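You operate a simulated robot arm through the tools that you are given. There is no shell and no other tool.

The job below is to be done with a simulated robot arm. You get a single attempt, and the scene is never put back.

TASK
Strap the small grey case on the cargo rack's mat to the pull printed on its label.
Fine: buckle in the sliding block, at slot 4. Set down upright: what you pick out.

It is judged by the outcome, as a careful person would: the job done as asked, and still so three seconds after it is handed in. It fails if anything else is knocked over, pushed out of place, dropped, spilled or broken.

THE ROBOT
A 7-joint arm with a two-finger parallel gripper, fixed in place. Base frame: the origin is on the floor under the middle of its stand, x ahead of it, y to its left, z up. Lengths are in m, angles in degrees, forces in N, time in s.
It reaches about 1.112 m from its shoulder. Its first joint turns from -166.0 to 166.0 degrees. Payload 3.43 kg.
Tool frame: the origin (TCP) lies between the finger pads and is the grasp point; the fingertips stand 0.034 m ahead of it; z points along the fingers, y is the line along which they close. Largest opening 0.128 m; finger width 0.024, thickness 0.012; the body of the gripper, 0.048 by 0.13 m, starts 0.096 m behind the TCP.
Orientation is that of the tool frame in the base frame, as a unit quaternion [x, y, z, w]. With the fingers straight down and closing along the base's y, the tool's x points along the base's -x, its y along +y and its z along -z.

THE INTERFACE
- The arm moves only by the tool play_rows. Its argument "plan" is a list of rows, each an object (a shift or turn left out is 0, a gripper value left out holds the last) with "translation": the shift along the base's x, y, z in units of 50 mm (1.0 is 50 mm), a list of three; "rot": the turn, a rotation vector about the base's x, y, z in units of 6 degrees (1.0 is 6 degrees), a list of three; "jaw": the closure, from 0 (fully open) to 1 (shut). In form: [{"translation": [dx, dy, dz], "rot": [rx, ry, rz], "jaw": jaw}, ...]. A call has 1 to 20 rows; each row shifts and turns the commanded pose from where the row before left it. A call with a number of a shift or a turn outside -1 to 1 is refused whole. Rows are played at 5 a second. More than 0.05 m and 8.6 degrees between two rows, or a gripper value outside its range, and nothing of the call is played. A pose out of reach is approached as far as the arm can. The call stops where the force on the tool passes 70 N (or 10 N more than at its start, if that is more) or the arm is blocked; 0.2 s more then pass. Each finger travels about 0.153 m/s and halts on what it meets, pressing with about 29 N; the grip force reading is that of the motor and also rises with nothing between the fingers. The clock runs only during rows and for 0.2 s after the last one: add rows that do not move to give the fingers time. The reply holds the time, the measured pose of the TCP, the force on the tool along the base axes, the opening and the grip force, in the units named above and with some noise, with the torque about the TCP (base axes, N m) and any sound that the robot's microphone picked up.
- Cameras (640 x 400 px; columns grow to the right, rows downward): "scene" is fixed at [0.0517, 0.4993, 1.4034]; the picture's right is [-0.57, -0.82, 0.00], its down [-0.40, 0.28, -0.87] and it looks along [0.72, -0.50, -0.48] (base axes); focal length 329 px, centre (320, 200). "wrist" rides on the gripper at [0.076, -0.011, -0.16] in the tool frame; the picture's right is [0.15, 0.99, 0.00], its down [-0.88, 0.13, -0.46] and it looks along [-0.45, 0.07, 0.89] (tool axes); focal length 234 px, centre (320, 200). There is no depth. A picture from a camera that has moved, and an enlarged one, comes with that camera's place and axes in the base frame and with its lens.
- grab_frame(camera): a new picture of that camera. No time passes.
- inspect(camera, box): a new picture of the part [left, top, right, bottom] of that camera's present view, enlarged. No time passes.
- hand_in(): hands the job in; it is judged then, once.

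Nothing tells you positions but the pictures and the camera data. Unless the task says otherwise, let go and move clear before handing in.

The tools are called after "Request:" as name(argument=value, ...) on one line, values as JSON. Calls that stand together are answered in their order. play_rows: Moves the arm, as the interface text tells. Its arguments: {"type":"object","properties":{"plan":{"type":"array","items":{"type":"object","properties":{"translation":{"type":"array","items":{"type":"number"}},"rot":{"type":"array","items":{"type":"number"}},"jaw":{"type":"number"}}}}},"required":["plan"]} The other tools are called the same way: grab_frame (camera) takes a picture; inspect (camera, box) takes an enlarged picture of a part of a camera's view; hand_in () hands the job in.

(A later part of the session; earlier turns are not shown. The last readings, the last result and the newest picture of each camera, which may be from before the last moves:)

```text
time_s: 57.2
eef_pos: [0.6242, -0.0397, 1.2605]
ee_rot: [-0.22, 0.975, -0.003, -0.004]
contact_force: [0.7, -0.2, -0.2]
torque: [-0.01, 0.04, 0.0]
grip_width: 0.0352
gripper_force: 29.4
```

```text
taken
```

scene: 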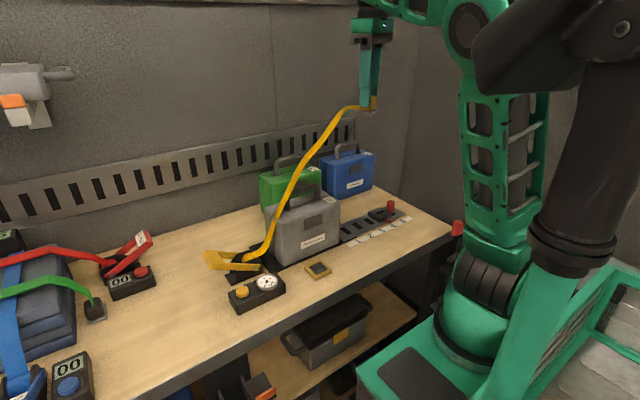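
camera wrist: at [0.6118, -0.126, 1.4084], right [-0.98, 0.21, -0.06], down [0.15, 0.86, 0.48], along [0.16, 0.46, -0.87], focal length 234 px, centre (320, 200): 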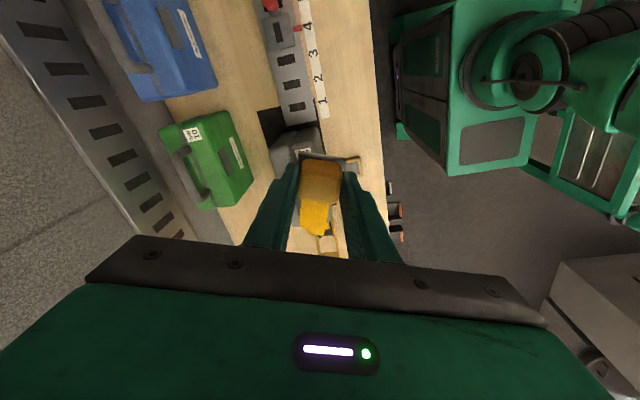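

Tilt is fixed and yaw is about 25°. Next I'll turn in the negative direction past −90° to test the range.

Request:
play_rows(plan=[{"rot": [0, 0, -0.9]}, {"rot": [0, 0, -0.9]}, {"rot": [0, 0, -0.9]}, {"rot": [0, 0, -0.9]}, {"rot": [0, 0, -0.9]}, {"rot": [0, 0, -0.9]}, {"rot": [0, 0, -0.9]}, {"rot": [0, 0, -0.9]}, {"rot": [0, 0, -0.9]}, {"rot": [0, 0, -0.9]}, {"rot": [0, 0, -0.9]}, {"rot": [0, 0, -0.9]}, {"rot": [0, 0, -0.9]}, {"rot": [0, 0, -0.9]}, {"rot": [0, 0, -0.9]}, {"rot": [0, 0, -0.9]}, {"rot": [0, 0, -0.9]}, {"rot": [0, 0, -0.9]}, {"rot": [0, 0, -0.9]}, {"rot": [0, 0, 0]}])

Request:
grab_frame(camera="wrist")

Request:
inspect(camera="scene", box=[340, 0, 410, 130])

```text
time_s: 59.8
eef_pos: [0.6103, -0.0406, 1.2662]
ee_rot: [0.317, 0.948, -0.002, 0.003]
contact_force: [-7.6, -16.1, -7.3]
torque: [2.61, -1.72, 1.89]
grip_width: 0.0352
gripper_force: 28.5
stopped in row 13: the force on the tool passed its limit at 131 N (the readings are from after the stop); the commanded pose is now the measured one
```

```text
taken
camera wrist: at [0.5416, -0.0034, 1.427], right [0.48, 0.88, 0.0], down [0.78, -0.42, 0.46], along [0.4, -0.22, -0.89], focal length 234 px, centre (320, 200)
```

wrist: 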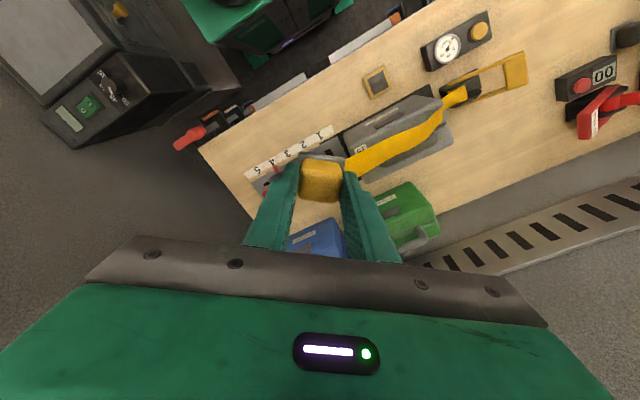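

```text
3.08 times, centred on (375, 65) of scene
camera zoom: at [0.0517, 0.4993, 1.4034], right [-0.57, -0.82, 0.0], down [-0.4, 0.28, -0.87], along [0.72, -0.5, -0.48], focal length 1012 px, centre (151, 615)
```

zoom: 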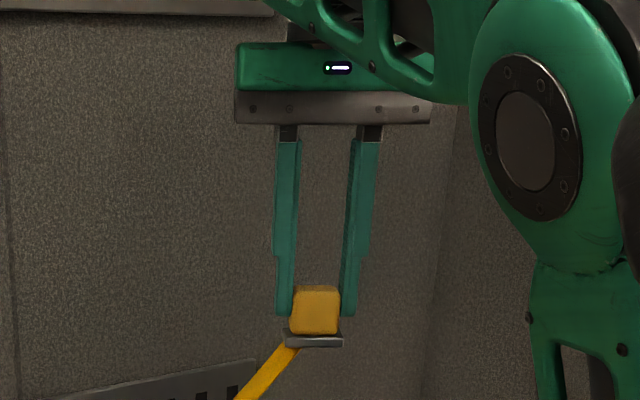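

The turn was stopped by a force spike. The gripper body probably touched the arm's own forearm, because the arm is folded at this high, close pose. I'll back the yaw off slightly and check.

Request:
play_rows(plan=[{"rot": [0, 0, 0.3]}, {"rot": [0, 0, 0.3]}, {"rot": [0, 0, 0.3]}, {"rot": [0, 0, 0]}])

Request:
grab_frame(camera="scene")

```text
time_s: 60.8
eef_pos: [0.6093, -0.0423, 1.2681]
ee_rot: [0.274, 0.962, 0.0, 0.002]
contact_force: [-0.3, -0.8, -0.4]
torque: [0.02, 0.0, 0.0]
grip_width: 0.0351
gripper_force: 29.4
```

```text
taken
```

scene: 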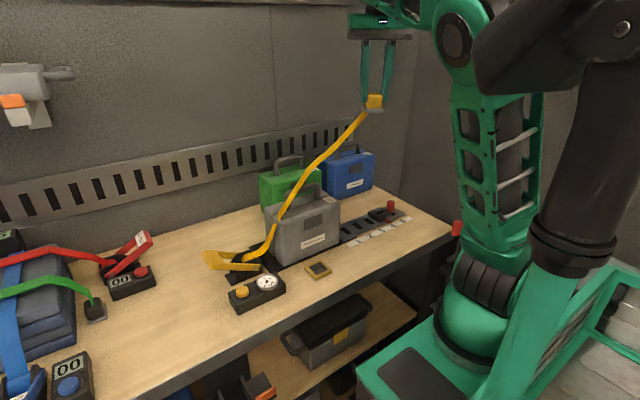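

Free of contact again. I'll move lower and further out, where the forearm is well away from the gripper, before turning more.

Request:
play_rows(plan=[{"translation": [0.37, -0.19, -0.45]}, {"translation": [0.37, -0.19, -0.45]}, {"translation": [0.37, -0.19, -0.45]}, {"translation": [0.37, -0.19, -0.45]}, {"translation": [0.37, -0.19, -0.45]}, {"translation": [0.37, -0.19, -0.45]}, {"translation": [0, 0, 0]}])

Request:
grab_frame(camera="scene")

Request:
grab_frame(camera="wrist")

```text
time_s: 61.6
eef_pos: [0.6545, -0.0713, 1.2055]
ee_rot: [0.278, 0.961, 0.0, 0.008]
contact_force: [-0.1, 0.5, -1.0]
torque: [-0.04, 0.08, 0.0]
grip_width: 0.035
gripper_force: 29.4
stopped in row 3: the arm was blocked; the commanded pose is now the measured one
```

```text
taken
```

scene: 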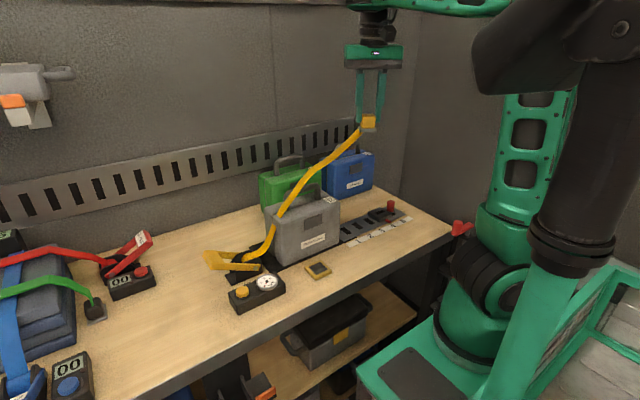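

```text
taken
camera wrist: at [0.5812, -0.0391, 1.365], right [0.41, 0.91, 0.0], down [0.81, -0.36, 0.47], along [0.43, -0.19, -0.88], focal length 234 px, centre (320, 200)
```

wrist: 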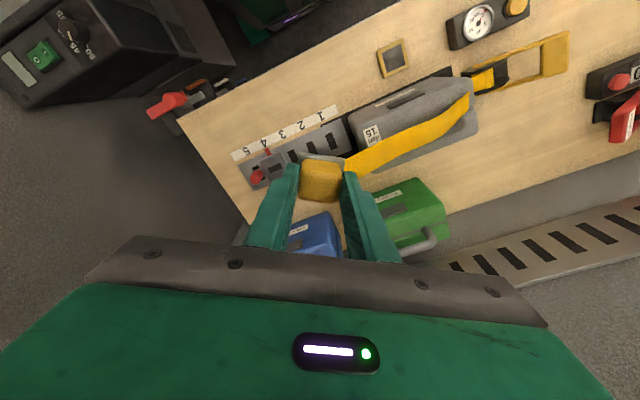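

The arm has re-posed itself into a more normal configuration and the buckle is still held. I'll zoom in to see how the strap leaves the buckle at this yaw.

Request:
inspect(camera="wrist", box=[260, 80, 500, 230])

Request:
inspect(camera="scene", box=[330, 90, 400, 150])

Request:
inspect(camera="scene", box=[220, 120, 400, 270])

```text
2.67 times, centred on (380, 155) of wrist
camera zoom: at [0.5812, -0.0391, 1.365], right [0.41, 0.91, 0.0], down [0.81, -0.36, 0.47], along [0.43, -0.19, -0.88], focal length 624 px, centre (160, 320)
```

zoom: 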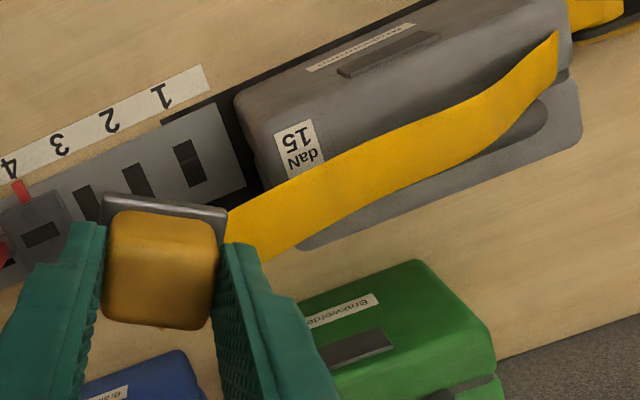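

```text
6.67 times, centred on (365, 120) of scene
camera zoom: at [0.0517, 0.4993, 1.4034], right [-0.57, -0.82, 0.0], down [-0.4, 0.28, -0.87], along [0.72, -0.5, -0.48], focal length 2192 px, centre (20, 733)
```

zoom: 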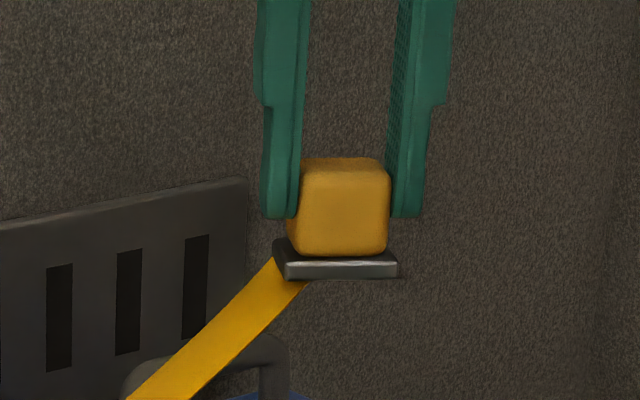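

```text
2.67 times, centred on (310, 195) of scene
camera zoom: at [0.0517, 0.4993, 1.4034], right [-0.57, -0.82, 0.0], down [-0.4, 0.28, -0.87], along [0.72, -0.5, -0.48], focal length 877 px, centre (347, 213)
```

zoom: 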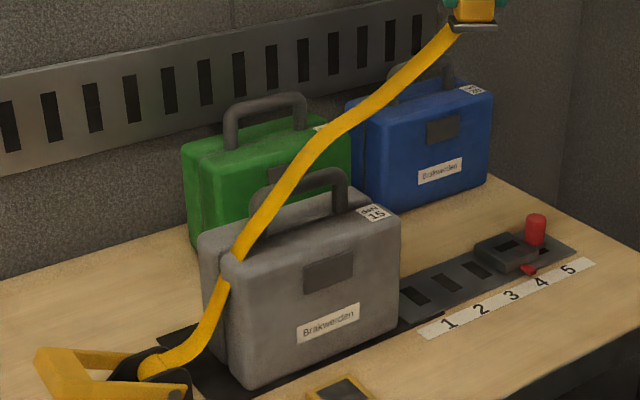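

The strap is anchored on the buckle's one face and folds around at this yaw, so I do want that face toward +y at the block. I'll move gently lower and outward, then keep turning in the negative direction.

Request:
play_rows(plan=[{"translation": [0.2, -0.2, -0.3]}, {"translation": [0.2, -0.2, -0.3]}, {"translation": [0.2, -0.2, -0.3]}, {"translation": [0.2, -0.2, -0.3]}, {"translation": [0.2, -0.2, -0.2]}, {"translation": [0, 0, 0]}])

Request:
play_rows(plan=[{"rot": [0, 0, -0.6]}, {"rot": [0, 0, -0.6]}, {"rot": [0, 0, -0.6]}, {"rot": [0, 0, -0.6]}, {"rot": [0, 0, -0.6]}, {"rot": [0, 0, -0.6]}, {"rot": [0, 0, -0.6]}, {"rot": [0, 0, -0.6]}, {"rot": [0, 0, -0.6]}, {"rot": [0, 0, -0.6]}, {"rot": [0, 0, -0.6]}, {"rot": [0, 0, -0.6]}, {"rot": [0, 0, -0.6]}, {"rot": [0, 0, -0.6]}, {"rot": [0, 0, -0.6]}, {"rot": [0, 0, -0.6]}, {"rot": [0, 0, 0]}])

Request:
grab_frame(camera="scene")

```text
time_s: 61.9
eef_pos: [0.6479, -0.0748, 1.2042]
ee_rot: [0.278, 0.961, 0.001, 0.013]
contact_force: [1.2, 0.3, -1.3]
torque: [0.03, 0.16, -0.04]
grip_width: 0.0351
gripper_force: 29.4
stopped in row 1: the arm was blocked; the commanded pose is now the measured one
```

```text
time_s: 65.5
eef_pos: [0.6453, -0.0756, 1.2051]
ee_rot: [0.706, 0.708, -0.005, 0.012]
contact_force: [0.3, 0.3, -0.2]
torque: [0.01, 0.01, 0.02]
grip_width: 0.0351
gripper_force: 28.9
```

```text
taken
```

scene: 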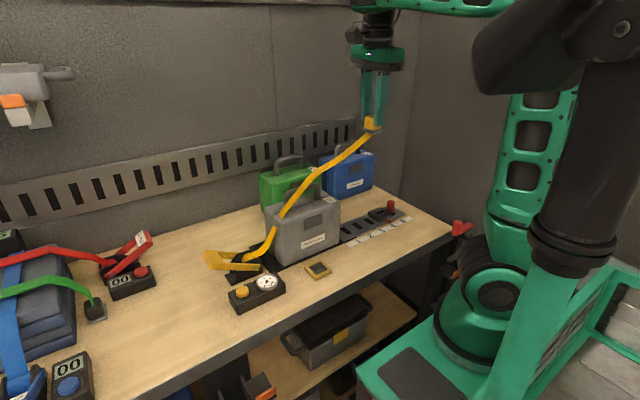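

Yaw −90° reached without trouble. Next I'll try a gentle move outward and down.

Request:
play_rows(plan=[{"translation": [0.2, -0.1, -0.2]}, {"translation": [0.2, -0.1, -0.2]}, {"translation": [0.2, -0.1, -0.2]}, {"translation": [0.2, -0.1, -0.2]}, {"translation": [0, 0, 0]}])

```text
time_s: 66.7
eef_pos: [0.6885, -0.0958, 1.167]
ee_rot: [0.706, 0.708, -0.006, 0.012]
contact_force: [-0.4, -0.5, -0.7]
torque: [-0.01, -0.02, 0.0]
grip_width: 0.035
gripper_force: 29.0
```

Moving normally. I'll continue turning negative from −90° toward −160°.

Request:
play_rows(plan=[{"rot": [0, 0, -0.6]}, {"rot": [0, 0, -0.6]}, {"rot": [0, 0, -0.6]}, {"rot": [0, 0, -0.6]}, {"rot": [0, 0, -0.6]}, {"rot": [0, 0, -0.6]}, {"rot": [0, 0, -0.6]}, {"rot": [0, 0, -0.6]}, {"rot": [0, 0, -0.6]}, {"rot": [0, 0, -0.6]}, {"rot": [0, 0, -0.6]}, {"rot": [0, 0, -0.6]}, {"rot": [0, 0, -0.6]}, {"rot": [0, 0, -0.6]}, {"rot": [0, 0, -0.6]}, {"rot": [0, 0, -0.6]}, {"rot": [0, 0, -0.6]}, {"rot": [0, 0, -0.6]}, {"rot": [0, 0, 0]}])

Request:
grab_frame(camera="scene")

Request:
grab_frame(camera="wrist")

```text
time_s: 70.7
eef_pos: [0.6856, -0.0955, 1.1673]
ee_rot: [0.976, 0.219, -0.012, 0.007]
contact_force: [-0.3, 0.1, -0.7]
torque: [0.01, 0.02, 0.0]
grip_width: 0.0352
gripper_force: 29.1
```

```text
taken
```

scene: 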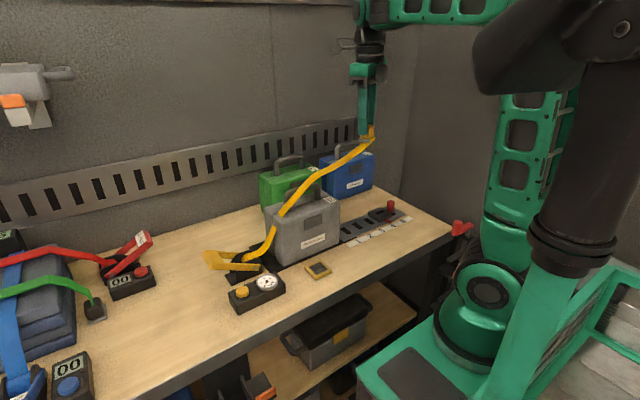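

```text
taken
camera wrist: at [0.7517, -0.05, 1.3259], right [0.55, -0.83, 0.0], down [-0.73, -0.49, 0.48], along [-0.4, -0.27, -0.88], focal length 234 px, centre (320, 200)
```

wrist: 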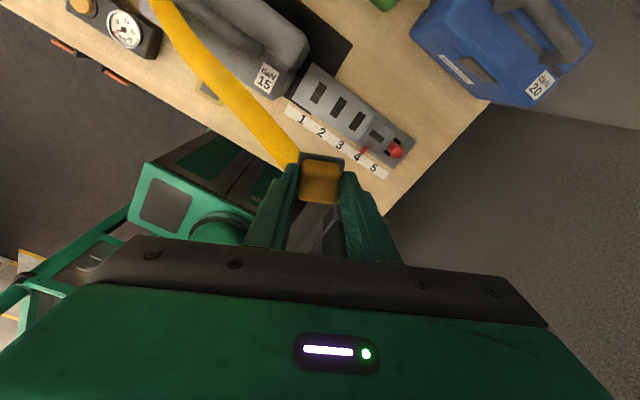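

The negative side works well and yaw is now about −155°. I'll continue toward −270°.

Request:
play_rows(plan=[{"rot": [0, 0, -0.6]}, {"rot": [0, 0, -0.6]}, {"rot": [0, 0, -0.6]}, {"rot": [0, 0, -0.6]}, {"rot": [0, 0, -0.6]}, {"rot": [0, 0, -0.6]}, {"rot": [0, 0, -0.6]}, {"rot": [0, 0, -0.6]}, {"rot": [0, 0, -0.6]}, {"rot": [0, 0, -0.6]}, {"rot": [0, 0, -0.6]}, {"rot": [0, 0, -0.6]}, {"rot": [0, 0, -0.6]}, {"rot": [0, 0, -0.6]}, {"rot": [0, 0, -0.6]}, {"rot": [0, 0, -0.6]}, {"rot": [0, 0, 0]}])

Request:
grab_frame(camera="scene")

```text
time_s: 72.9
eef_pos: [0.6799, -0.0964, 1.1746]
ee_rot: [0.999, -0.044, -0.006, 0.002]
contact_force: [1.9, 0.2, -1.2]
torque: [0.04, 0.15, 0.03]
grip_width: 0.0353
gripper_force: 29.4
out of reach, approached as far as the arm can: row 10
stopped in row 10: the arm was blocked; the commanded pose is now the measured one
```

```text
taken
```

scene: 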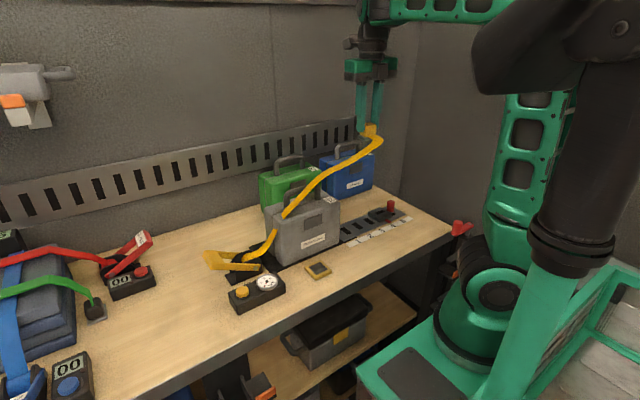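

Negative yaw also ends near −185°, so I can't reach the final orientation with this grip. Instead I'll set the buckle down gently on the free bench area behind the ratchet, around (0.85, 0.28), and re-grip it half a turn round. I'll move there high over the case.

Request:
play_rows(plan=[{"translation": [0.19, 0.42, 0], "rot": [0, 0, 0.5]}, {"translation": [0.19, 0.42, 0], "rot": [0, 0, 0.5]}, {"translation": [0.19, 0.42, 0], "rot": [0, 0, 0.5]}, {"translation": [0.19, 0.42, 0], "rot": [0, 0, 0.5]}, {"translation": [0.19, 0.42, 0], "rot": [0, 0, 0.5]}, {"translation": [0.19, 0.42, 0], "rot": [0, 0, 0.5]}, {"translation": [0.19, 0.42, 0], "rot": [0, 0, 0.5]}, {"translation": [0.19, 0.42, 0], "rot": [0, 0, 0.5]}, {"translation": [0.19, 0.42, 0], "rot": [0, 0, 0.5]}, {"translation": [0.19, 0.42, 0], "rot": [0, 0, 0.5]}, {"translation": [0.19, 0.42, 0], "rot": [0, 0, 0.5]}, {"translation": [0.19, 0.42, 0], "rot": [0, 0, 0.5]}, {"translation": [0.19, 0.42, 0], "rot": [0, 0, 0.5]}, {"translation": [0.19, 0.42, 0], "rot": [0, 0, 0.5]}, {"translation": [0.19, 0.42, 0], "rot": [0, 0, 0.5]}, {"translation": [0.19, 0.42, 0], "rot": [0, 0, 0.5]}, {"translation": [0.19, 0.42, 0], "rot": [0, 0, 0.5]}, {"translation": [0.19, 0.42, 0], "rot": [0, 0, 0.5]}, {"translation": [0, 0, 0]}])

Request:
grab_frame(camera="scene")

Request:
grab_frame(camera="wrist")

```text
time_s: 73.2
eef_pos: [0.6725, -0.0869, 1.1814]
ee_rot: [0.999, -0.035, 0.001, 0.0]
contact_force: [1.9, 0.0, -1.2]
torque: [0.05, 0.11, -0.03]
grip_width: 0.035
gripper_force: 28.7
stopped in row 1: the arm was blocked; the commanded pose is now the measured one
```

```text
taken
```

scene: 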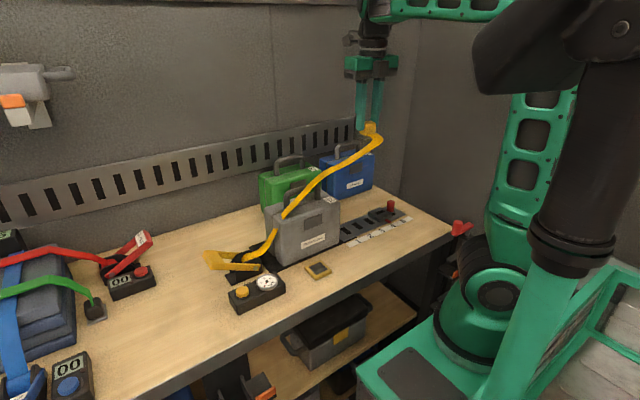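

```text
taken
camera wrist: at [0.7478, -0.0807, 1.342], right [0.08, -1.0, 0.0], down [-0.89, -0.07, 0.45], along [-0.45, -0.04, -0.89], focal length 234 px, centre (320, 200)
```

wrist: 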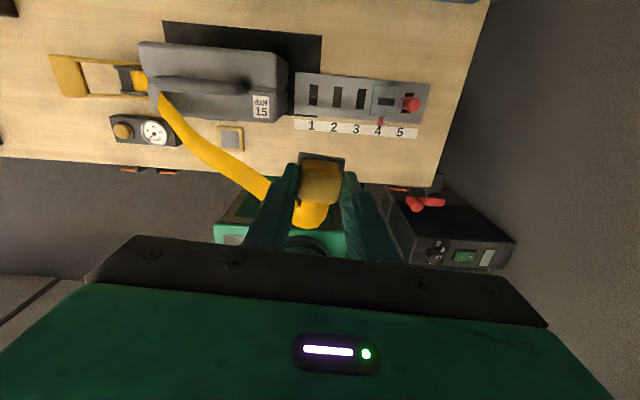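

Near the limit it blocks again, so I'll use the tiny-step approach to get out of it.

Request:
play_rows(plan=[{"rot": [0, 0, 0]}, {"rot": [0, 0, 0.2]}, {"rot": [0, 0, 0.2]}, {"rot": [0, 0, 0.2]}, {"rot": [0, 0, 0.2]}, {"rot": [0, 0, 0.2]}, {"rot": [0, 0, 0.2]}, {"rot": [0, 0, 0.2]}, {"rot": [0, 0, 0.2]}, {"rot": [0, 0, 0.2]}, {"rot": [0, 0, 0.2]}, {"rot": [0, 0, 0.2]}, {"rot": [0, 0, 0.2]}, {"rot": [0, 0, 0.2]}, {"rot": [0, 0, 0.2]}, {"rot": [0, 0, 0.2]}, {"rot": [0, 0, 0]}])

```text
time_s: 76.8
eef_pos: [0.6719, -0.0868, 1.181]
ee_rot: [0.992, 0.123, 0.001, 0.0]
contact_force: [0.3, 0.8, -1.3]
torque: [-0.03, -0.02, 0.02]
grip_width: 0.0349
gripper_force: 29.1
```

Free again, with yaw about −166°. I'll keep turning back with moderate steps and start moving toward the set-down area.

Request:
play_rows(plan=[{"rot": [0, 0, 0.4]}, {"rot": [0, 0, 0.4]}, {"rot": [0, 0, 0.4]}, {"rot": [0, 0, 0.4]}, {"rot": [0, 0, 0.4]}, {"rot": [0, 0, 0.4]}, {"rot": [0, 0, 0.4]}, {"rot": [0, 0, 0.4]}, {"rot": [0, 0, 0.4]}, {"rot": [0, 0, 0.4]}, {"rot": [0, 0, 0.4]}, {"rot": [0, 0, 0.4]}, {"rot": [0, 0, 0.4]}, {"rot": [0, 0, 0.4]}, {"rot": [0, 0, 0.4]}, {"rot": [0, 0, 0]}])

Request:
play_rows(plan=[{"rot": [0.4, 0.4, 0]}, {"rot": [0.4, 0.4, 0]}, {"rot": [0.4, 0.4, 0]}, {"rot": [0.4, 0.4, 0]}, {"rot": [0.4, 0.4, 0]}, {"rot": [0.4, 0.4, 0]}, {"rot": [0.4, 0.4, 0]}, {"rot": [0, 0, 0]}])

Request:
grab_frame(camera="scene")

```text
time_s: 80.2
eef_pos: [0.6704, -0.0863, 1.1828]
ee_rot: [0.906, 0.424, 0.002, 0.0]
contact_force: [-0.4, -0.1, -1.4]
torque: [0.01, -0.04, -0.02]
grip_width: 0.035
gripper_force: 28.8
```

```text
time_s: 82.0
eef_pos: [0.6709, -0.0856, 1.1918]
ee_rot: [0.898, 0.417, -0.04, -0.137]
contact_force: [-1.4, 0.2, -0.9]
torque: [0.01, 0.01, 0.05]
grip_width: 0.0351
gripper_force: 29.2
out of reach, approached as far as the arm can: row 2, 4
```

```text
taken
```

scene: 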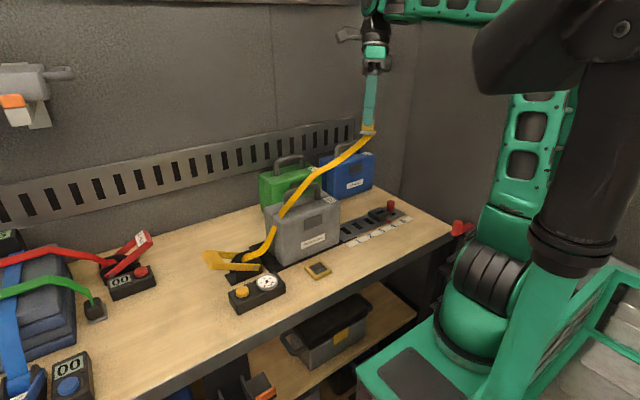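

Request:
inspect(camera="scene", box=[340, 100, 400, 145])

Request:
grab_frame(camera="wrist")

```text
8.89 times, centred on (370, 122) of scene
camera zoom: at [0.0517, 0.4993, 1.4034], right [-0.57, -0.82, 0.0], down [-0.4, 0.28, -0.87], along [0.72, -0.5, -0.48], focal length 2923 px, centre (-124, 889)
```

zoom: 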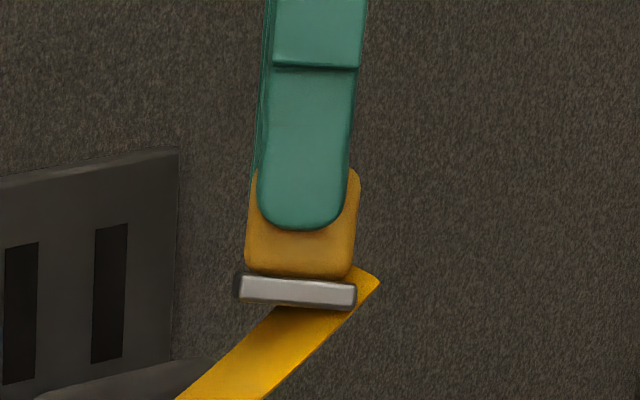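

```text
taken
camera wrist: at [0.7407, -0.0547, 1.3521], right [0.83, -0.5, -0.27], down [-0.39, -0.85, 0.36], along [-0.41, -0.19, -0.89], focal length 234 px, centre (320, 200)
```

wrist: 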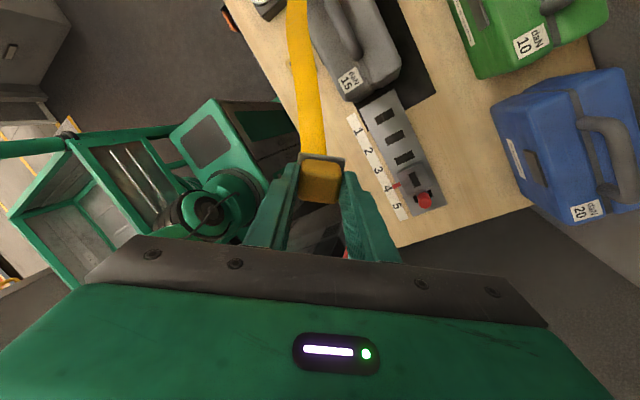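

No tongue under the plate, it's flat. I'll level the gripper again and then move to the set-down spot.

Request:
play_rows(plan=[{"rot": [-0.34, -0.3, 0]}, {"rot": [-0.34, -0.3, 0]}, {"rot": [-0.34, -0.3, 0]}, {"rot": [-0.34, -0.3, 0]}, {"rot": [-0.34, -0.3, 0]}, {"rot": [-0.34, -0.3, 0]}, {"rot": [0, 0, 0]}])

Request:
play_rows(plan=[{"translation": [0.19, 0.42, 0]}, {"translation": [0.19, 0.42, 0]}, {"translation": [0.19, 0.42, 0]}, {"translation": [0.19, 0.42, 0]}, {"translation": [0.19, 0.42, 0]}, {"translation": [0.19, 0.42, 0]}, {"translation": [0, 0, 0]}])

```text
time_s: 82.5
eef_pos: [0.6658, -0.0892, 1.1998]
ee_rot: [0.902, 0.418, -0.025, -0.101]
contact_force: [0.5, -1.2, -2.4]
torque: [0.18, 0.13, -0.03]
grip_width: 0.0349
gripper_force: 29.1
stopped in row 2: the arm was blocked; the commanded pose is now the measured one
```

```text
time_s: 82.9
eef_pos: [0.6636, -0.08, 1.2091]
ee_rot: [0.902, 0.42, -0.02, -0.099]
contact_force: [1.5, -1.8, -1.5]
torque: [0.24, 0.17, -0.05]
grip_width: 0.035
gripper_force: 29.0
stopped in row 1: the arm was blocked; the commanded pose is now the measured one
```

Blocked again at these step sizes. I'll go back to tiny steps for levelling.

Request:
play_rows(plan=[{"rot": [0, 0, 0]}, {"rot": [-0.15, -0.13, 0]}, {"rot": [-0.15, -0.13, 0]}, {"rot": [-0.15, -0.13, 0]}, {"rot": [-0.15, -0.13, 0]}, {"rot": [-0.15, -0.13, 0]}, {"rot": [-0.15, -0.13, 0]}, {"rot": [-0.15, -0.13, 0]}, {"rot": [-0.15, -0.13, 0]}, {"rot": [-0.15, -0.13, 0]}, {"rot": [0, 0, 0]}])

Request:
grab_frame(camera="scene")

```text
time_s: 83.2
eef_pos: [0.6557, -0.0789, 1.218]
ee_rot: [0.902, 0.42, -0.014, -0.096]
contact_force: [1.4, -2.1, -1.1]
torque: [0.2, 0.14, 0.01]
grip_width: 0.035
gripper_force: 28.6
stopped in row 1: the arm was blocked; the commanded pose is now the measured one
```

```text
taken
```

scene: 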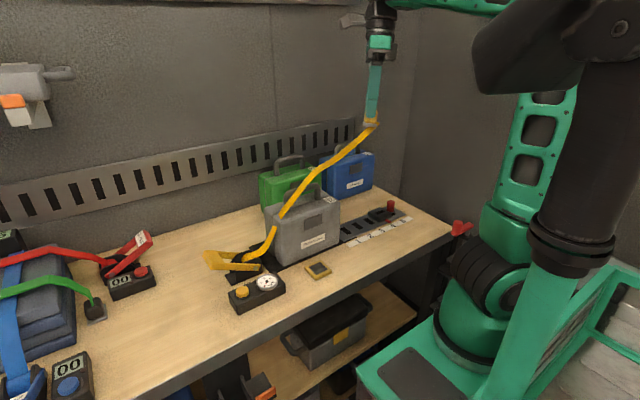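

Even a null command drifts, because the arm is shifting its elbow. I'll issue single hold rows to let it settle.

Request:
play_rows(plan=[{"rot": [0, 0, 0]}])

Request:
play_rows(plan=[{"rot": [0, 0, 0]}])

```text
time_s: 83.5
eef_pos: [0.6467, -0.078, 1.2261]
ee_rot: [0.902, 0.421, -0.01, -0.093]
contact_force: [1.2, -1.3, -1.3]
torque: [0.19, 0.12, 0.01]
grip_width: 0.0351
gripper_force: 29.1
stopped in row 1: the arm was blocked; the commanded pose is now the measured one
```

```text
time_s: 83.9
eef_pos: [0.637, -0.0782, 1.235]
ee_rot: [0.903, 0.42, -0.005, -0.09]
contact_force: [1.5, -1.1, -1.7]
torque: [0.18, 0.19, -0.02]
grip_width: 0.0352
gripper_force: 29.5
stopped in row 1: the arm was blocked; the commanded pose is now the measured one
```

Request:
play_rows(plan=[{"translation": [0.1, 0.1, 0]}])

Request:
play_rows(plan=[{"translation": [0, 0, 0]}])

Request:
grab_frame(camera="scene")

```text
time_s: 84.2
eef_pos: [0.6262, -0.0746, 1.2436]
ee_rot: [0.903, 0.422, 0.002, -0.087]
contact_force: [2.1, -1.7, -1.5]
torque: [0.21, 0.17, 0.03]
grip_width: 0.0355
gripper_force: 29.1
stopped in row 1: the arm was blocked; the commanded pose is now the measured one
```

```text
time_s: 84.6
eef_pos: [0.6265, -0.074, 1.2426]
ee_rot: [0.902, 0.423, 0.002, -0.087]
contact_force: [0.1, 0.4, -0.1]
torque: [0.03, -0.02, 0.0]
grip_width: 0.0355
gripper_force: 28.7
```

```text
taken
```

scene: 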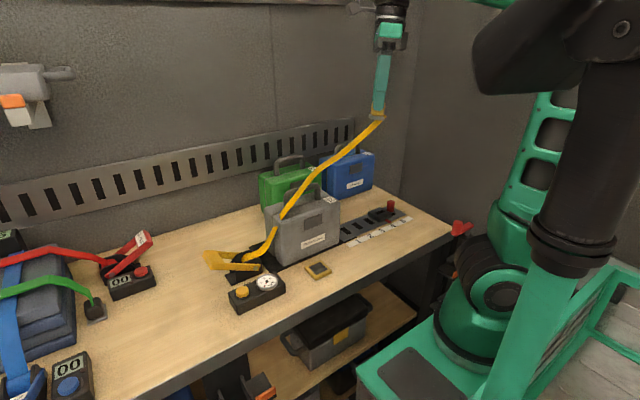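

It settled. Now I'll level in very small steps.

Request:
play_rows(plan=[{"rot": [-0.1, -0.045, 0]}, {"rot": [-0.1, -0.045, 0]}, {"rot": [-0.1, -0.045, 0]}, {"rot": [-0.1, -0.045, 0]}, {"rot": [-0.1, -0.045, 0]}, {"rot": [-0.1, -0.045, 0]}, {"rot": [-0.1, -0.045, 0]}, {"rot": [-0.1, -0.045, 0]}, {"rot": [-0.1, -0.045, 0]}, {"rot": [-0.1, -0.045, 0]}, {"rot": [-0.1, -0.045, 0]}, {"rot": [-0.1, -0.045, 0]}, {"rot": [-0.1, -0.045, 0]}, {"rot": [-0.1, -0.045, 0]}, {"rot": [-0.1, -0.045, 0]}, {"rot": [0, 0, 0]}])

```text
time_s: 88.0
eef_pos: [0.6221, -0.0739, 1.2425]
ee_rot: [0.905, 0.425, 0.0, -0.001]
contact_force: [-0.2, -0.6, -1.7]
torque: [0.02, 0.01, 0.01]
grip_width: 0.0351
gripper_force: 29.3
```

Level, with yaw about −130°. I'll move in modest steps over the case toward the set-down area.

Request:
play_rows(plan=[{"translation": [0.22, 0.3, -0.1]}, {"translation": [0.22, 0.3, -0.1]}, {"translation": [0.22, 0.3, -0.1]}, {"translation": [0.22, 0.3, -0.1]}, {"translation": [0.22, 0.3, -0.1]}, {"translation": [0.22, 0.3, -0.1]}, {"translation": [0.22, 0.3, -0.1]}, {"translation": [0.22, 0.3, -0.1]}, {"translation": [0.22, 0.3, -0.1]}, {"translation": [0.22, 0.3, -0.1]}, {"translation": [0, 0, 0]}])

Request:
grab_frame(camera="scene")

```text
time_s: 90.4
eef_pos: [0.732, 0.0749, 1.1931]
ee_rot: [0.905, 0.425, 0.001, -0.001]
contact_force: [-0.4, 1.0, -1.3]
torque: [-0.01, 0.0, 0.02]
grip_width: 0.0348
gripper_force: 29.1
```

```text
taken
```

scene: 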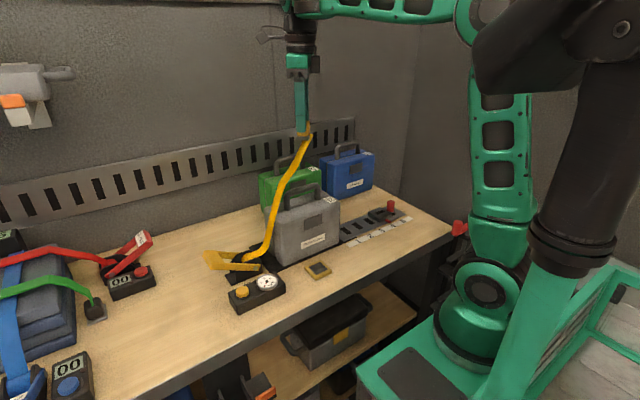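

Smooth. I'll continue to (0.85, 0.28).

Request:
play_rows(plan=[{"translation": [0.24, 0.41, -0.1]}, {"translation": [0.24, 0.41, -0.1]}, {"translation": [0.24, 0.41, -0.1]}, {"translation": [0.24, 0.41, -0.1]}, {"translation": [0.24, 0.41, -0.1]}, {"translation": [0.24, 0.41, -0.1]}, {"translation": [0.24, 0.41, -0.1]}, {"translation": [0.24, 0.41, -0.1]}, {"translation": [0.24, 0.41, -0.1]}, {"translation": [0.24, 0.41, -0.1]}, {"translation": [0, 0, 0]}])

Request:
grab_frame(camera="scene")

Request:
grab_frame(camera="wrist")

```text
time_s: 92.8
eef_pos: [0.8539, 0.2802, 1.1423]
ee_rot: [0.905, 0.425, 0.0, -0.001]
contact_force: [0.9, -0.7, -0.6]
torque: [0.0, 0.02, 0.0]
grip_width: 0.0348
gripper_force: 29.3
```

```text
taken
```

scene: 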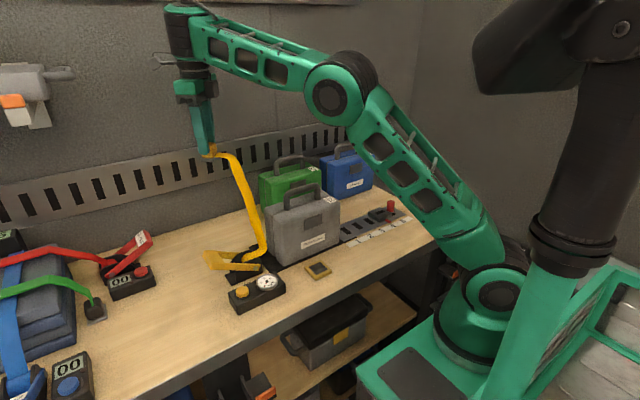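

```text
taken
camera wrist: at [0.8926, 0.3462, 1.3039], right [0.85, -0.52, 0.0], down [-0.46, -0.76, 0.46], along [-0.24, -0.39, -0.89], focal length 234 px, centre (320, 200)
```

wrist: 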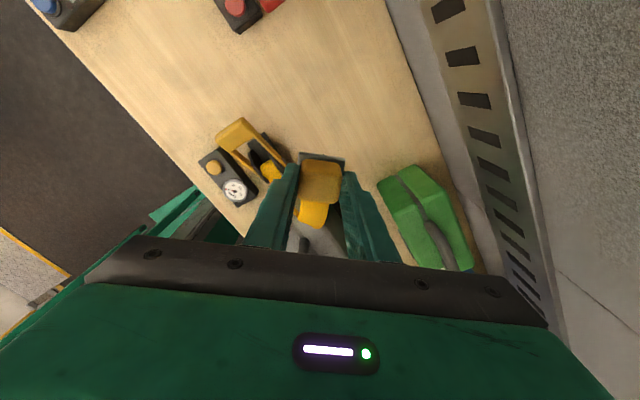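

Clear bench below. I'll lower toward it and stop a bit above.

Request:
play_rows(plan=[{"translation": [0, 0, -0.55]}, {"translation": [0, 0, -0.55]}, {"translation": [0, 0, -0.55]}, {"translation": [0, 0, -0.55]}, {"translation": [0, 0, -0.55]}, {"translation": [0, 0, -0.55]}, {"translation": [0, 0, -0.55]}, {"translation": [0, 0, -0.55]}, {"translation": [0, 0, -0.55]}, {"translation": [0, 0, -0.2]}, {"translation": [0, 0, 0]}])

Request:
inspect(camera="scene", box=[170, 130, 330, 280])

Request:
grab_frame(camera="wrist")

```text
time_s: 95.2
eef_pos: [0.8525, 0.2822, 0.8858]
ee_rot: [0.905, 0.426, 0.001, -0.001]
contact_force: [0.2, -0.6, -0.6]
torque: [0.01, -0.03, 0.0]
grip_width: 0.0353
gripper_force: 28.7
```

```text
2.67 times, centred on (250, 205) of scene
camera zoom: at [0.0517, 0.4993, 1.4034], right [-0.57, -0.82, 0.0], down [-0.4, 0.28, -0.87], along [0.72, -0.5, -0.48], focal length 877 px, centre (507, 187)
```

zoom: 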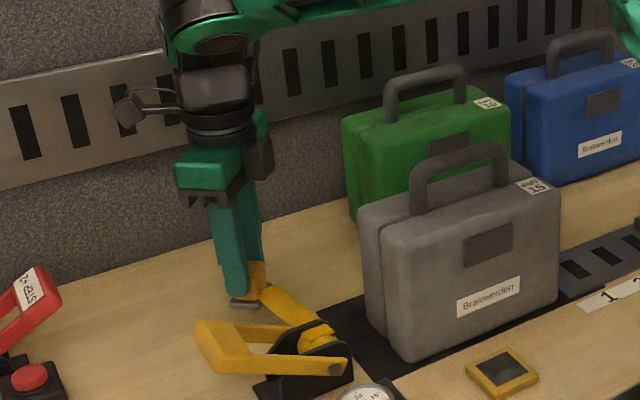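

```text
taken
camera wrist: at [0.8916, 0.3477, 1.0457], right [0.85, -0.52, 0.0], down [-0.46, -0.76, 0.45], along [-0.24, -0.39, -0.89], focal length 234 px, centre (320, 200)
```

wrist: 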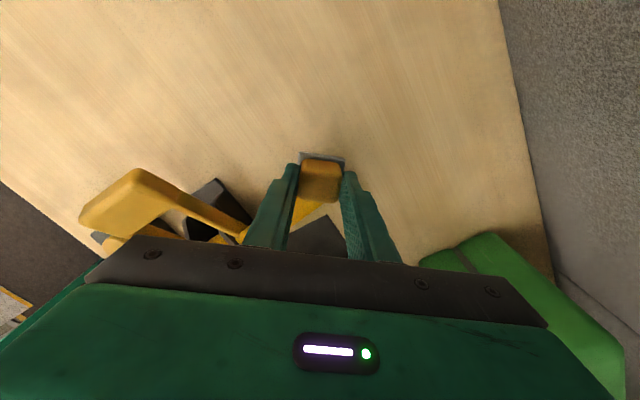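

Nearly there. I'll lower the rest in small steps and watch for contact.

Request:
play_rows(plan=[{"translation": [0, 0, -0.2]}, {"translation": [0, 0, -0.2]}, {"translation": [0, 0, -0.1]}, {"translation": [0, 0, 0]}])

Request:
play_rows(plan=[{"translation": [0, 0, -0.05]}, {"translation": [0, 0, -0.05]}, {"translation": [0, 0, 0]}])

Request:
inspect(camera="scene", box=[190, 170, 290, 260])

```text
time_s: 96.2
eef_pos: [0.8538, 0.2811, 0.8618]
ee_rot: [0.905, 0.425, 0.001, -0.001]
contact_force: [0.1, 0.0, -1.8]
torque: [-0.01, 0.03, 0.01]
grip_width: 0.0354
gripper_force: 28.9
```

```text
time_s: 97.0
eef_pos: [0.852, 0.282, 0.8565]
ee_rot: [0.905, 0.425, 0.001, -0.001]
contact_force: [-0.6, 0.0, -1.3]
torque: [0.02, 0.02, -0.01]
grip_width: 0.0352
gripper_force: 29.1
```

```text
4.44 times, centred on (240, 215) of scene
camera zoom: at [0.0517, 0.4993, 1.4034], right [-0.57, -0.82, 0.0], down [-0.4, 0.28, -0.87], along [0.72, -0.5, -0.48], focal length 1462 px, centre (676, 133)
```

zoom: 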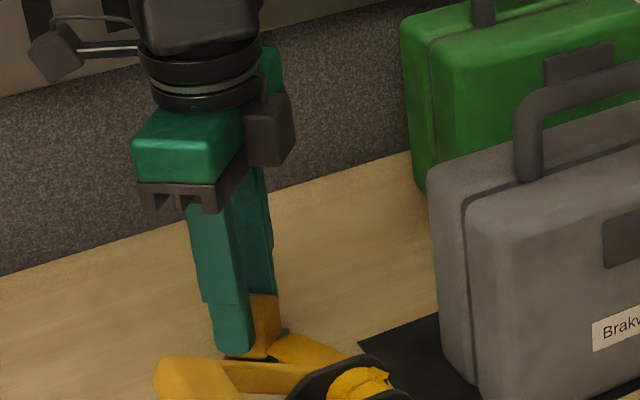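

Request:
play_rows(plan=[{"translation": [0, 0, -0.05]}, {"translation": [0, 0, -0.05]}, {"translation": [0, 0, 0]}])

Request:
play_rows(plan=[{"translation": [0, 0, -0.05]}, {"translation": [0, 0, 0]}])

```text
time_s: 97.8
eef_pos: [0.8531, 0.283, 0.8516]
ee_rot: [0.905, 0.426, 0.003, -0.001]
contact_force: [2.7, 6.2, 21.1]
torque: [0.26, -0.1, 0.01]
grip_width: 0.0353
gripper_force: 29.3
```

```text
time_s: 98.4
eef_pos: [0.8521, 0.2817, 0.8495]
ee_rot: [0.905, 0.426, 0.0, 0.0]
contact_force: [0.0, 7.1, 21.5]
torque: [0.21, 0.01, -0.02]
grip_width: 0.0351
gripper_force: 29.2
```

The plate is on the bench (contact at TCP z≈0.852). I'll relax the press, open and rise.

Request:
play_rows(plan=[{"translation": [0, 0, 0.04]}, {"translation": [0, 0, 0.02]}, {"translation": [0, 0, 0], "jaw": 0.6}, {"translation": [0, 0, 0], "jaw": 0.45}, {"translation": [0, 0, 0], "jaw": 0.4}, {"translation": [0, 0, 0], "jaw": 0.4}, {"translation": [0, 0, 0.3], "jaw": 0.4}, {"translation": [0, 0, 0.5], "jaw": 0.4}, {"translation": [0, 0, 0.6], "jaw": 0.4}, {"translation": [0, 0, 0.6], "jaw": 0.4}, {"translation": [0, 0, 0.6], "jaw": 0.4}, {"translation": [0, 0, 0]}])

Request:
grab_frame(camera="wrist")

Request:
inspect(camera="scene", box=[190, 170, 310, 280])

```text
time_s: 101.0
eef_pos: [0.8542, 0.283, 0.9825]
ee_rot: [0.905, 0.425, 0.001, -0.001]
contact_force: [0.1, -0.9, -0.7]
torque: [-0.02, 0.03, 0.02]
grip_width: 0.0771
gripper_force: 0.0
```

```text
taken
camera wrist: at [0.8927, 0.3486, 1.1436], right [0.85, -0.52, 0.0], down [-0.46, -0.76, 0.45], along [-0.24, -0.39, -0.89], focal length 234 px, centre (320, 200)
```

wrist: 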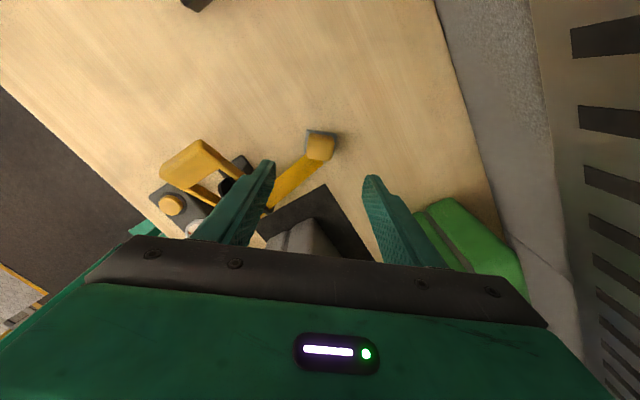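

```text
3.64 times, centred on (250, 225) of scene
camera zoom: at [0.0517, 0.4993, 1.4034], right [-0.57, -0.82, 0.0], down [-0.4, 0.28, -0.87], along [0.72, -0.5, -0.48], focal length 1196 px, centre (574, 109)
```

zoom: 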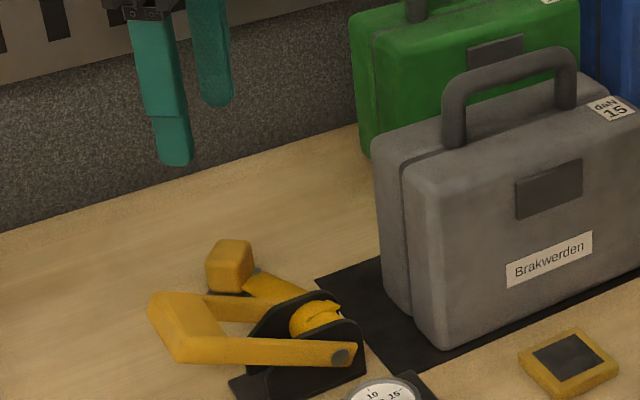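

The buckle stands stably on the bench. I'll check its exact position and orientation from above.

Request:
inspect(camera="wrist", box=[230, 100, 380, 230])

```text
3.08 times, centred on (305, 165) of wrist
camera zoom: at [0.8927, 0.3486, 1.1436], right [0.85, -0.52, 0.0], down [-0.46, -0.76, 0.45], along [-0.24, -0.39, -0.89], focal length 720 px, centre (366, 308)
```

zoom: 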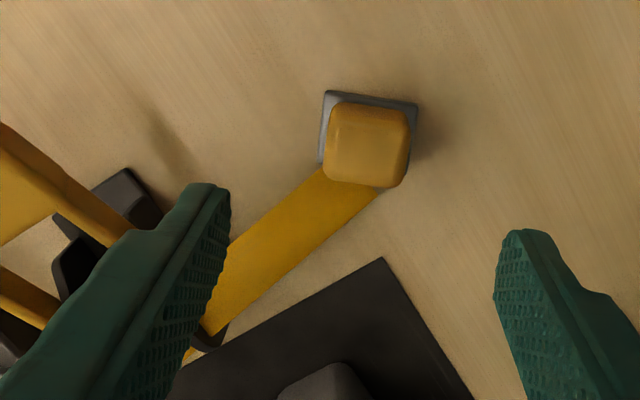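

The buckle is aligned with the gripper at about (0.8535, 0.2825). I'll turn the empty gripper +180° to yaw +50°, so it can take the same faces the other way round.

Request:
play_rows(plan=[{"rot": [0, 0, 0.75]}, {"rot": [0, 0, 0.75]}, {"rot": [0, 0, 0.75]}, {"rot": [0, 0, 0.75]}, {"rot": [0, 0, 0.75]}, {"rot": [0, 0, 0.75]}, {"rot": [0, 0, 0.75]}, {"rot": [0, 0, 0.75]}, {"rot": [0, 0, 0.75]}, {"rot": [0, 0, 0.75]}, {"rot": [0, 0, 0.75]}, {"rot": [0, 0, 0.75]}, {"rot": [0, 0, 0.75]}, {"rot": [0, 0, 0.75]}, {"rot": [0, 0, 0.75]}, {"rot": [0, 0, 0.75]}, {"rot": [0, 0, 0.75]}, {"rot": [0, 0, 0.75]}, {"rot": [0, 0, 0.75]}, {"rot": [0, 0, 0.75]}])

Request:
play_rows(plan=[{"rot": [0, 0, 0.75]}, {"rot": [0, 0, 0.75]}, {"rot": [0, 0, 0.75]}, {"rot": [0, 0, 0.75]}, {"rot": [0, 0, 0.75]}, {"rot": [0, 0, 0.75]}, {"rot": [0, 0, 0.75]}, {"rot": [0, 0, 0.75]}, {"rot": [0, 0, 0.75]}, {"rot": [0, 0, 0.75]}, {"rot": [0, 0, 0.75]}, {"rot": [0, 0, 0.75]}, {"rot": [0, 0, 0.75]}, {"rot": [0, 0, 0.75]}, {"rot": [0, 0, 0.75]}, {"rot": [0, 0, 0.75]}, {"rot": [0, 0, 0.75]}, {"rot": [0, 0, 0.75]}, {"rot": [0, 0, 0.75]}, {"rot": [0, 0, 0]}])

Request:
grab_frame(camera="wrist")

Request:
grab_frame(camera="scene")

```text
time_s: 105.2
eef_pos: [0.8515, 0.2816, 0.9808]
ee_rot: [0.338, 0.941, 0.0, -0.001]
contact_force: [0.2, -0.1, 0.2]
torque: [0.03, 0.01, -0.01]
grip_width: 0.0768
gripper_force: 0.2
```

```text
time_s: 109.4
eef_pos: [0.8533, 0.2818, 0.9811]
ee_rot: [-0.39, 0.921, -0.001, -0.001]
contact_force: [0.5, -1.2, -0.4]
torque: [-0.04, -0.04, 0.02]
grip_width: 0.0769
gripper_force: 0.1
```

```text
taken
camera wrist: at [0.8071, 0.2194, 1.1424], right [-0.81, 0.58, 0.0], down [0.52, 0.72, 0.45], along [0.26, 0.37, -0.89], focal length 234 px, centre (320, 200)
```

wrist: 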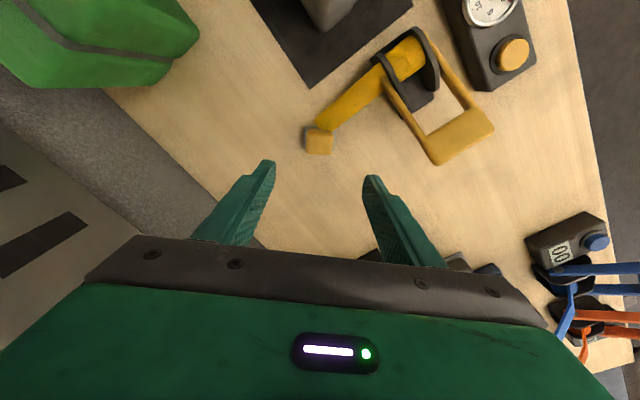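

```text
taken
```

scene: 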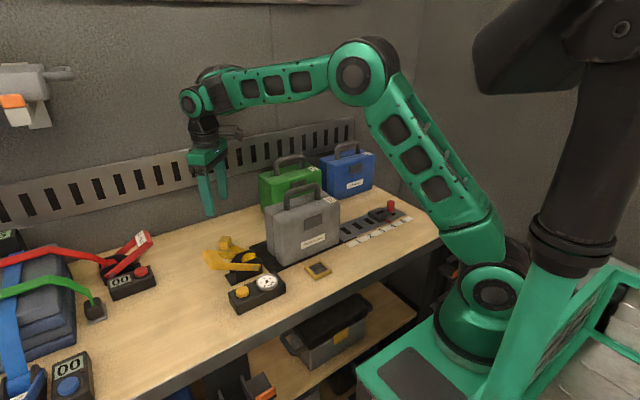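

Yaw is about 46°, so it needs another 4.4°. I'll check the buckle's alignment and also take a good look at the ratchet from here.

Request:
play_rows(plan=[{"rot": [0, 0, 0.37]}, {"rot": [0, 0, 0.36]}, {"rot": [0, 0, 0]}])

Request:
inspect(camera="wrist", box=[260, 90, 380, 200])

Request:
inspect(camera="wrist", box=[300, 0, 560, 180])

```text
time_s: 110.2
eef_pos: [0.8528, 0.2811, 0.9818]
ee_rot: [-0.424, 0.906, 0.0, 0.0]
contact_force: [0.2, 0.8, 0.2]
torque: [0.01, -0.02, -0.02]
grip_width: 0.0767
gripper_force: 0.0
```

```text
3.64 times, centred on (320, 145) of wrist
camera zoom: at [0.8126, 0.216, 1.1421], right [-0.85, 0.52, 0.0], down [0.46, 0.76, 0.45], along [0.24, 0.39, -0.89], focal length 852 px, centre (320, 400)
```

zoom: 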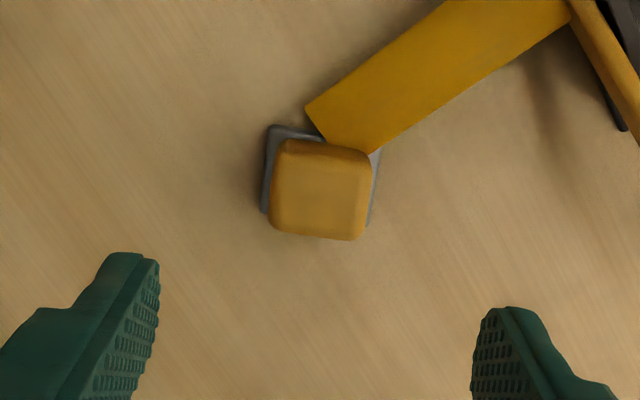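

```text
2.22 times, centred on (430, 90) of wrist
camera zoom: at [0.8126, 0.216, 1.1421], right [-0.85, 0.52, 0.0], down [0.46, 0.76, 0.45], along [0.24, 0.39, -0.89], focal length 520 px, centre (76, 444)
```

zoom: 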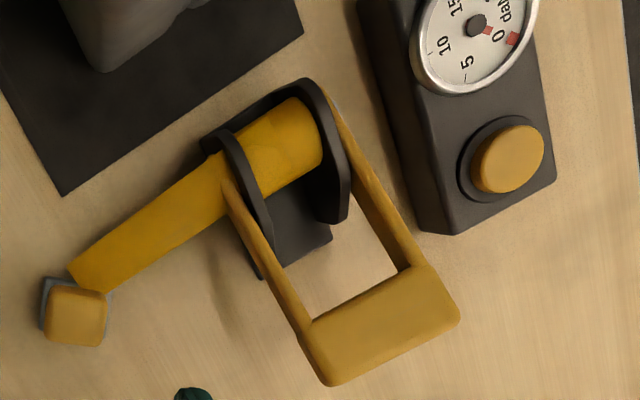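

Aligned. I'll shift about 4 mm along the finger-width direction to centre on the cube, descend and re-grip.

Request:
play_rows(plan=[{"translation": [-0.06, -0.07, -0.5]}, {"translation": [0, 0, -0.6]}, {"translation": [0, 0, -0.6]}, {"translation": [0, 0, -0.5]}, {"translation": [0, 0, -0.2]}, {"translation": [0, 0, 0]}, {"translation": [0, 0, 0]}])

Request:
grab_frame(camera="wrist")

Request:
inspect(camera="scene", box=[180, 160, 310, 280])

```text
time_s: 111.8
eef_pos: [0.8484, 0.2776, 0.8607]
ee_rot: [-0.425, 0.905, -0.001, -0.001]
contact_force: [-1.2, -0.5, -0.4]
torque: [0.0, 0.02, 0.0]
grip_width: 0.0769
gripper_force: 0.0
```

```text
taken
camera wrist: at [0.8084, 0.2122, 1.0212], right [-0.85, 0.52, 0.0], down [0.46, 0.76, 0.45], along [0.24, 0.39, -0.89], focal length 234 px, centre (320, 200)
```

wrist: 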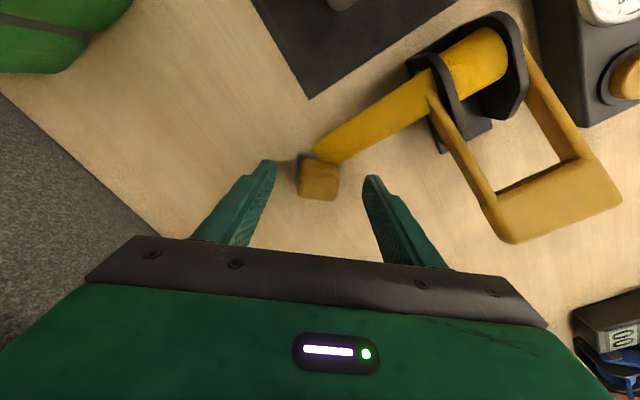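

```text
3.33 times, centred on (245, 220) of scene
camera zoom: at [0.0517, 0.4993, 1.4034], right [-0.57, -0.82, 0.0], down [-0.4, 0.28, -0.87], along [0.72, -0.5, -0.48], focal length 1096 px, centre (570, 133)
```

zoom: 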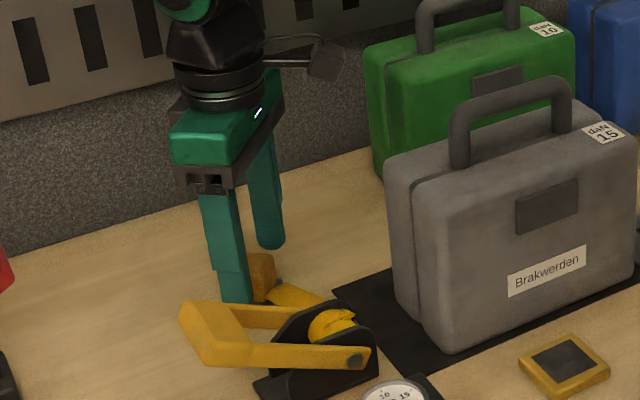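

Centred, with the fingers clear of the ratchet lever. I'll do the last few millimetres, then close.

Request:
play_rows(plan=[{"translation": [0, 0, -0.14]}, {"translation": [0, 0, 0]}, {"translation": [0, 0, 0], "jaw": 0.6}, {"translation": [0, 0, 0], "jaw": 0.7}, {"translation": [0, 0, 0], "jaw": 1}, {"translation": [0, 0, 0], "jaw": 1}, {"translation": [0, 0, 0], "jaw": 1}])

Request:
grab_frame(camera="wrist")

```text
time_s: 113.4
eef_pos: [0.8486, 0.2783, 0.8537]
ee_rot: [-0.424, 0.906, 0.0, 0.0]
contact_force: [0.2, 0.6, 1.1]
torque: [0.04, 0.03, 0.02]
grip_width: 0.0352
gripper_force: 28.9
```

```text
taken
camera wrist: at [0.8078, 0.2128, 1.0143], right [-0.85, 0.52, 0.0], down [0.46, 0.76, 0.45], along [0.24, 0.39, -0.89], focal length 234 px, centre (320, 200)
```

wrist: 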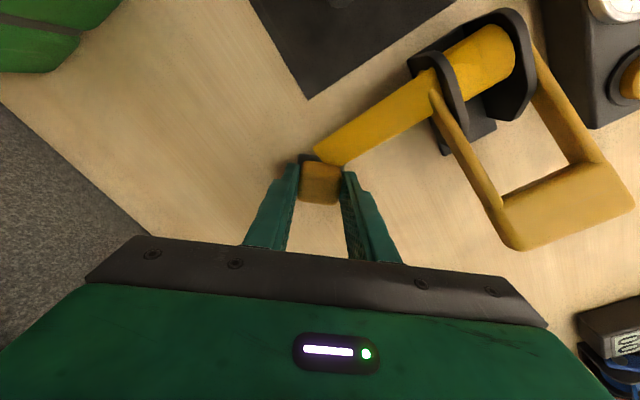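

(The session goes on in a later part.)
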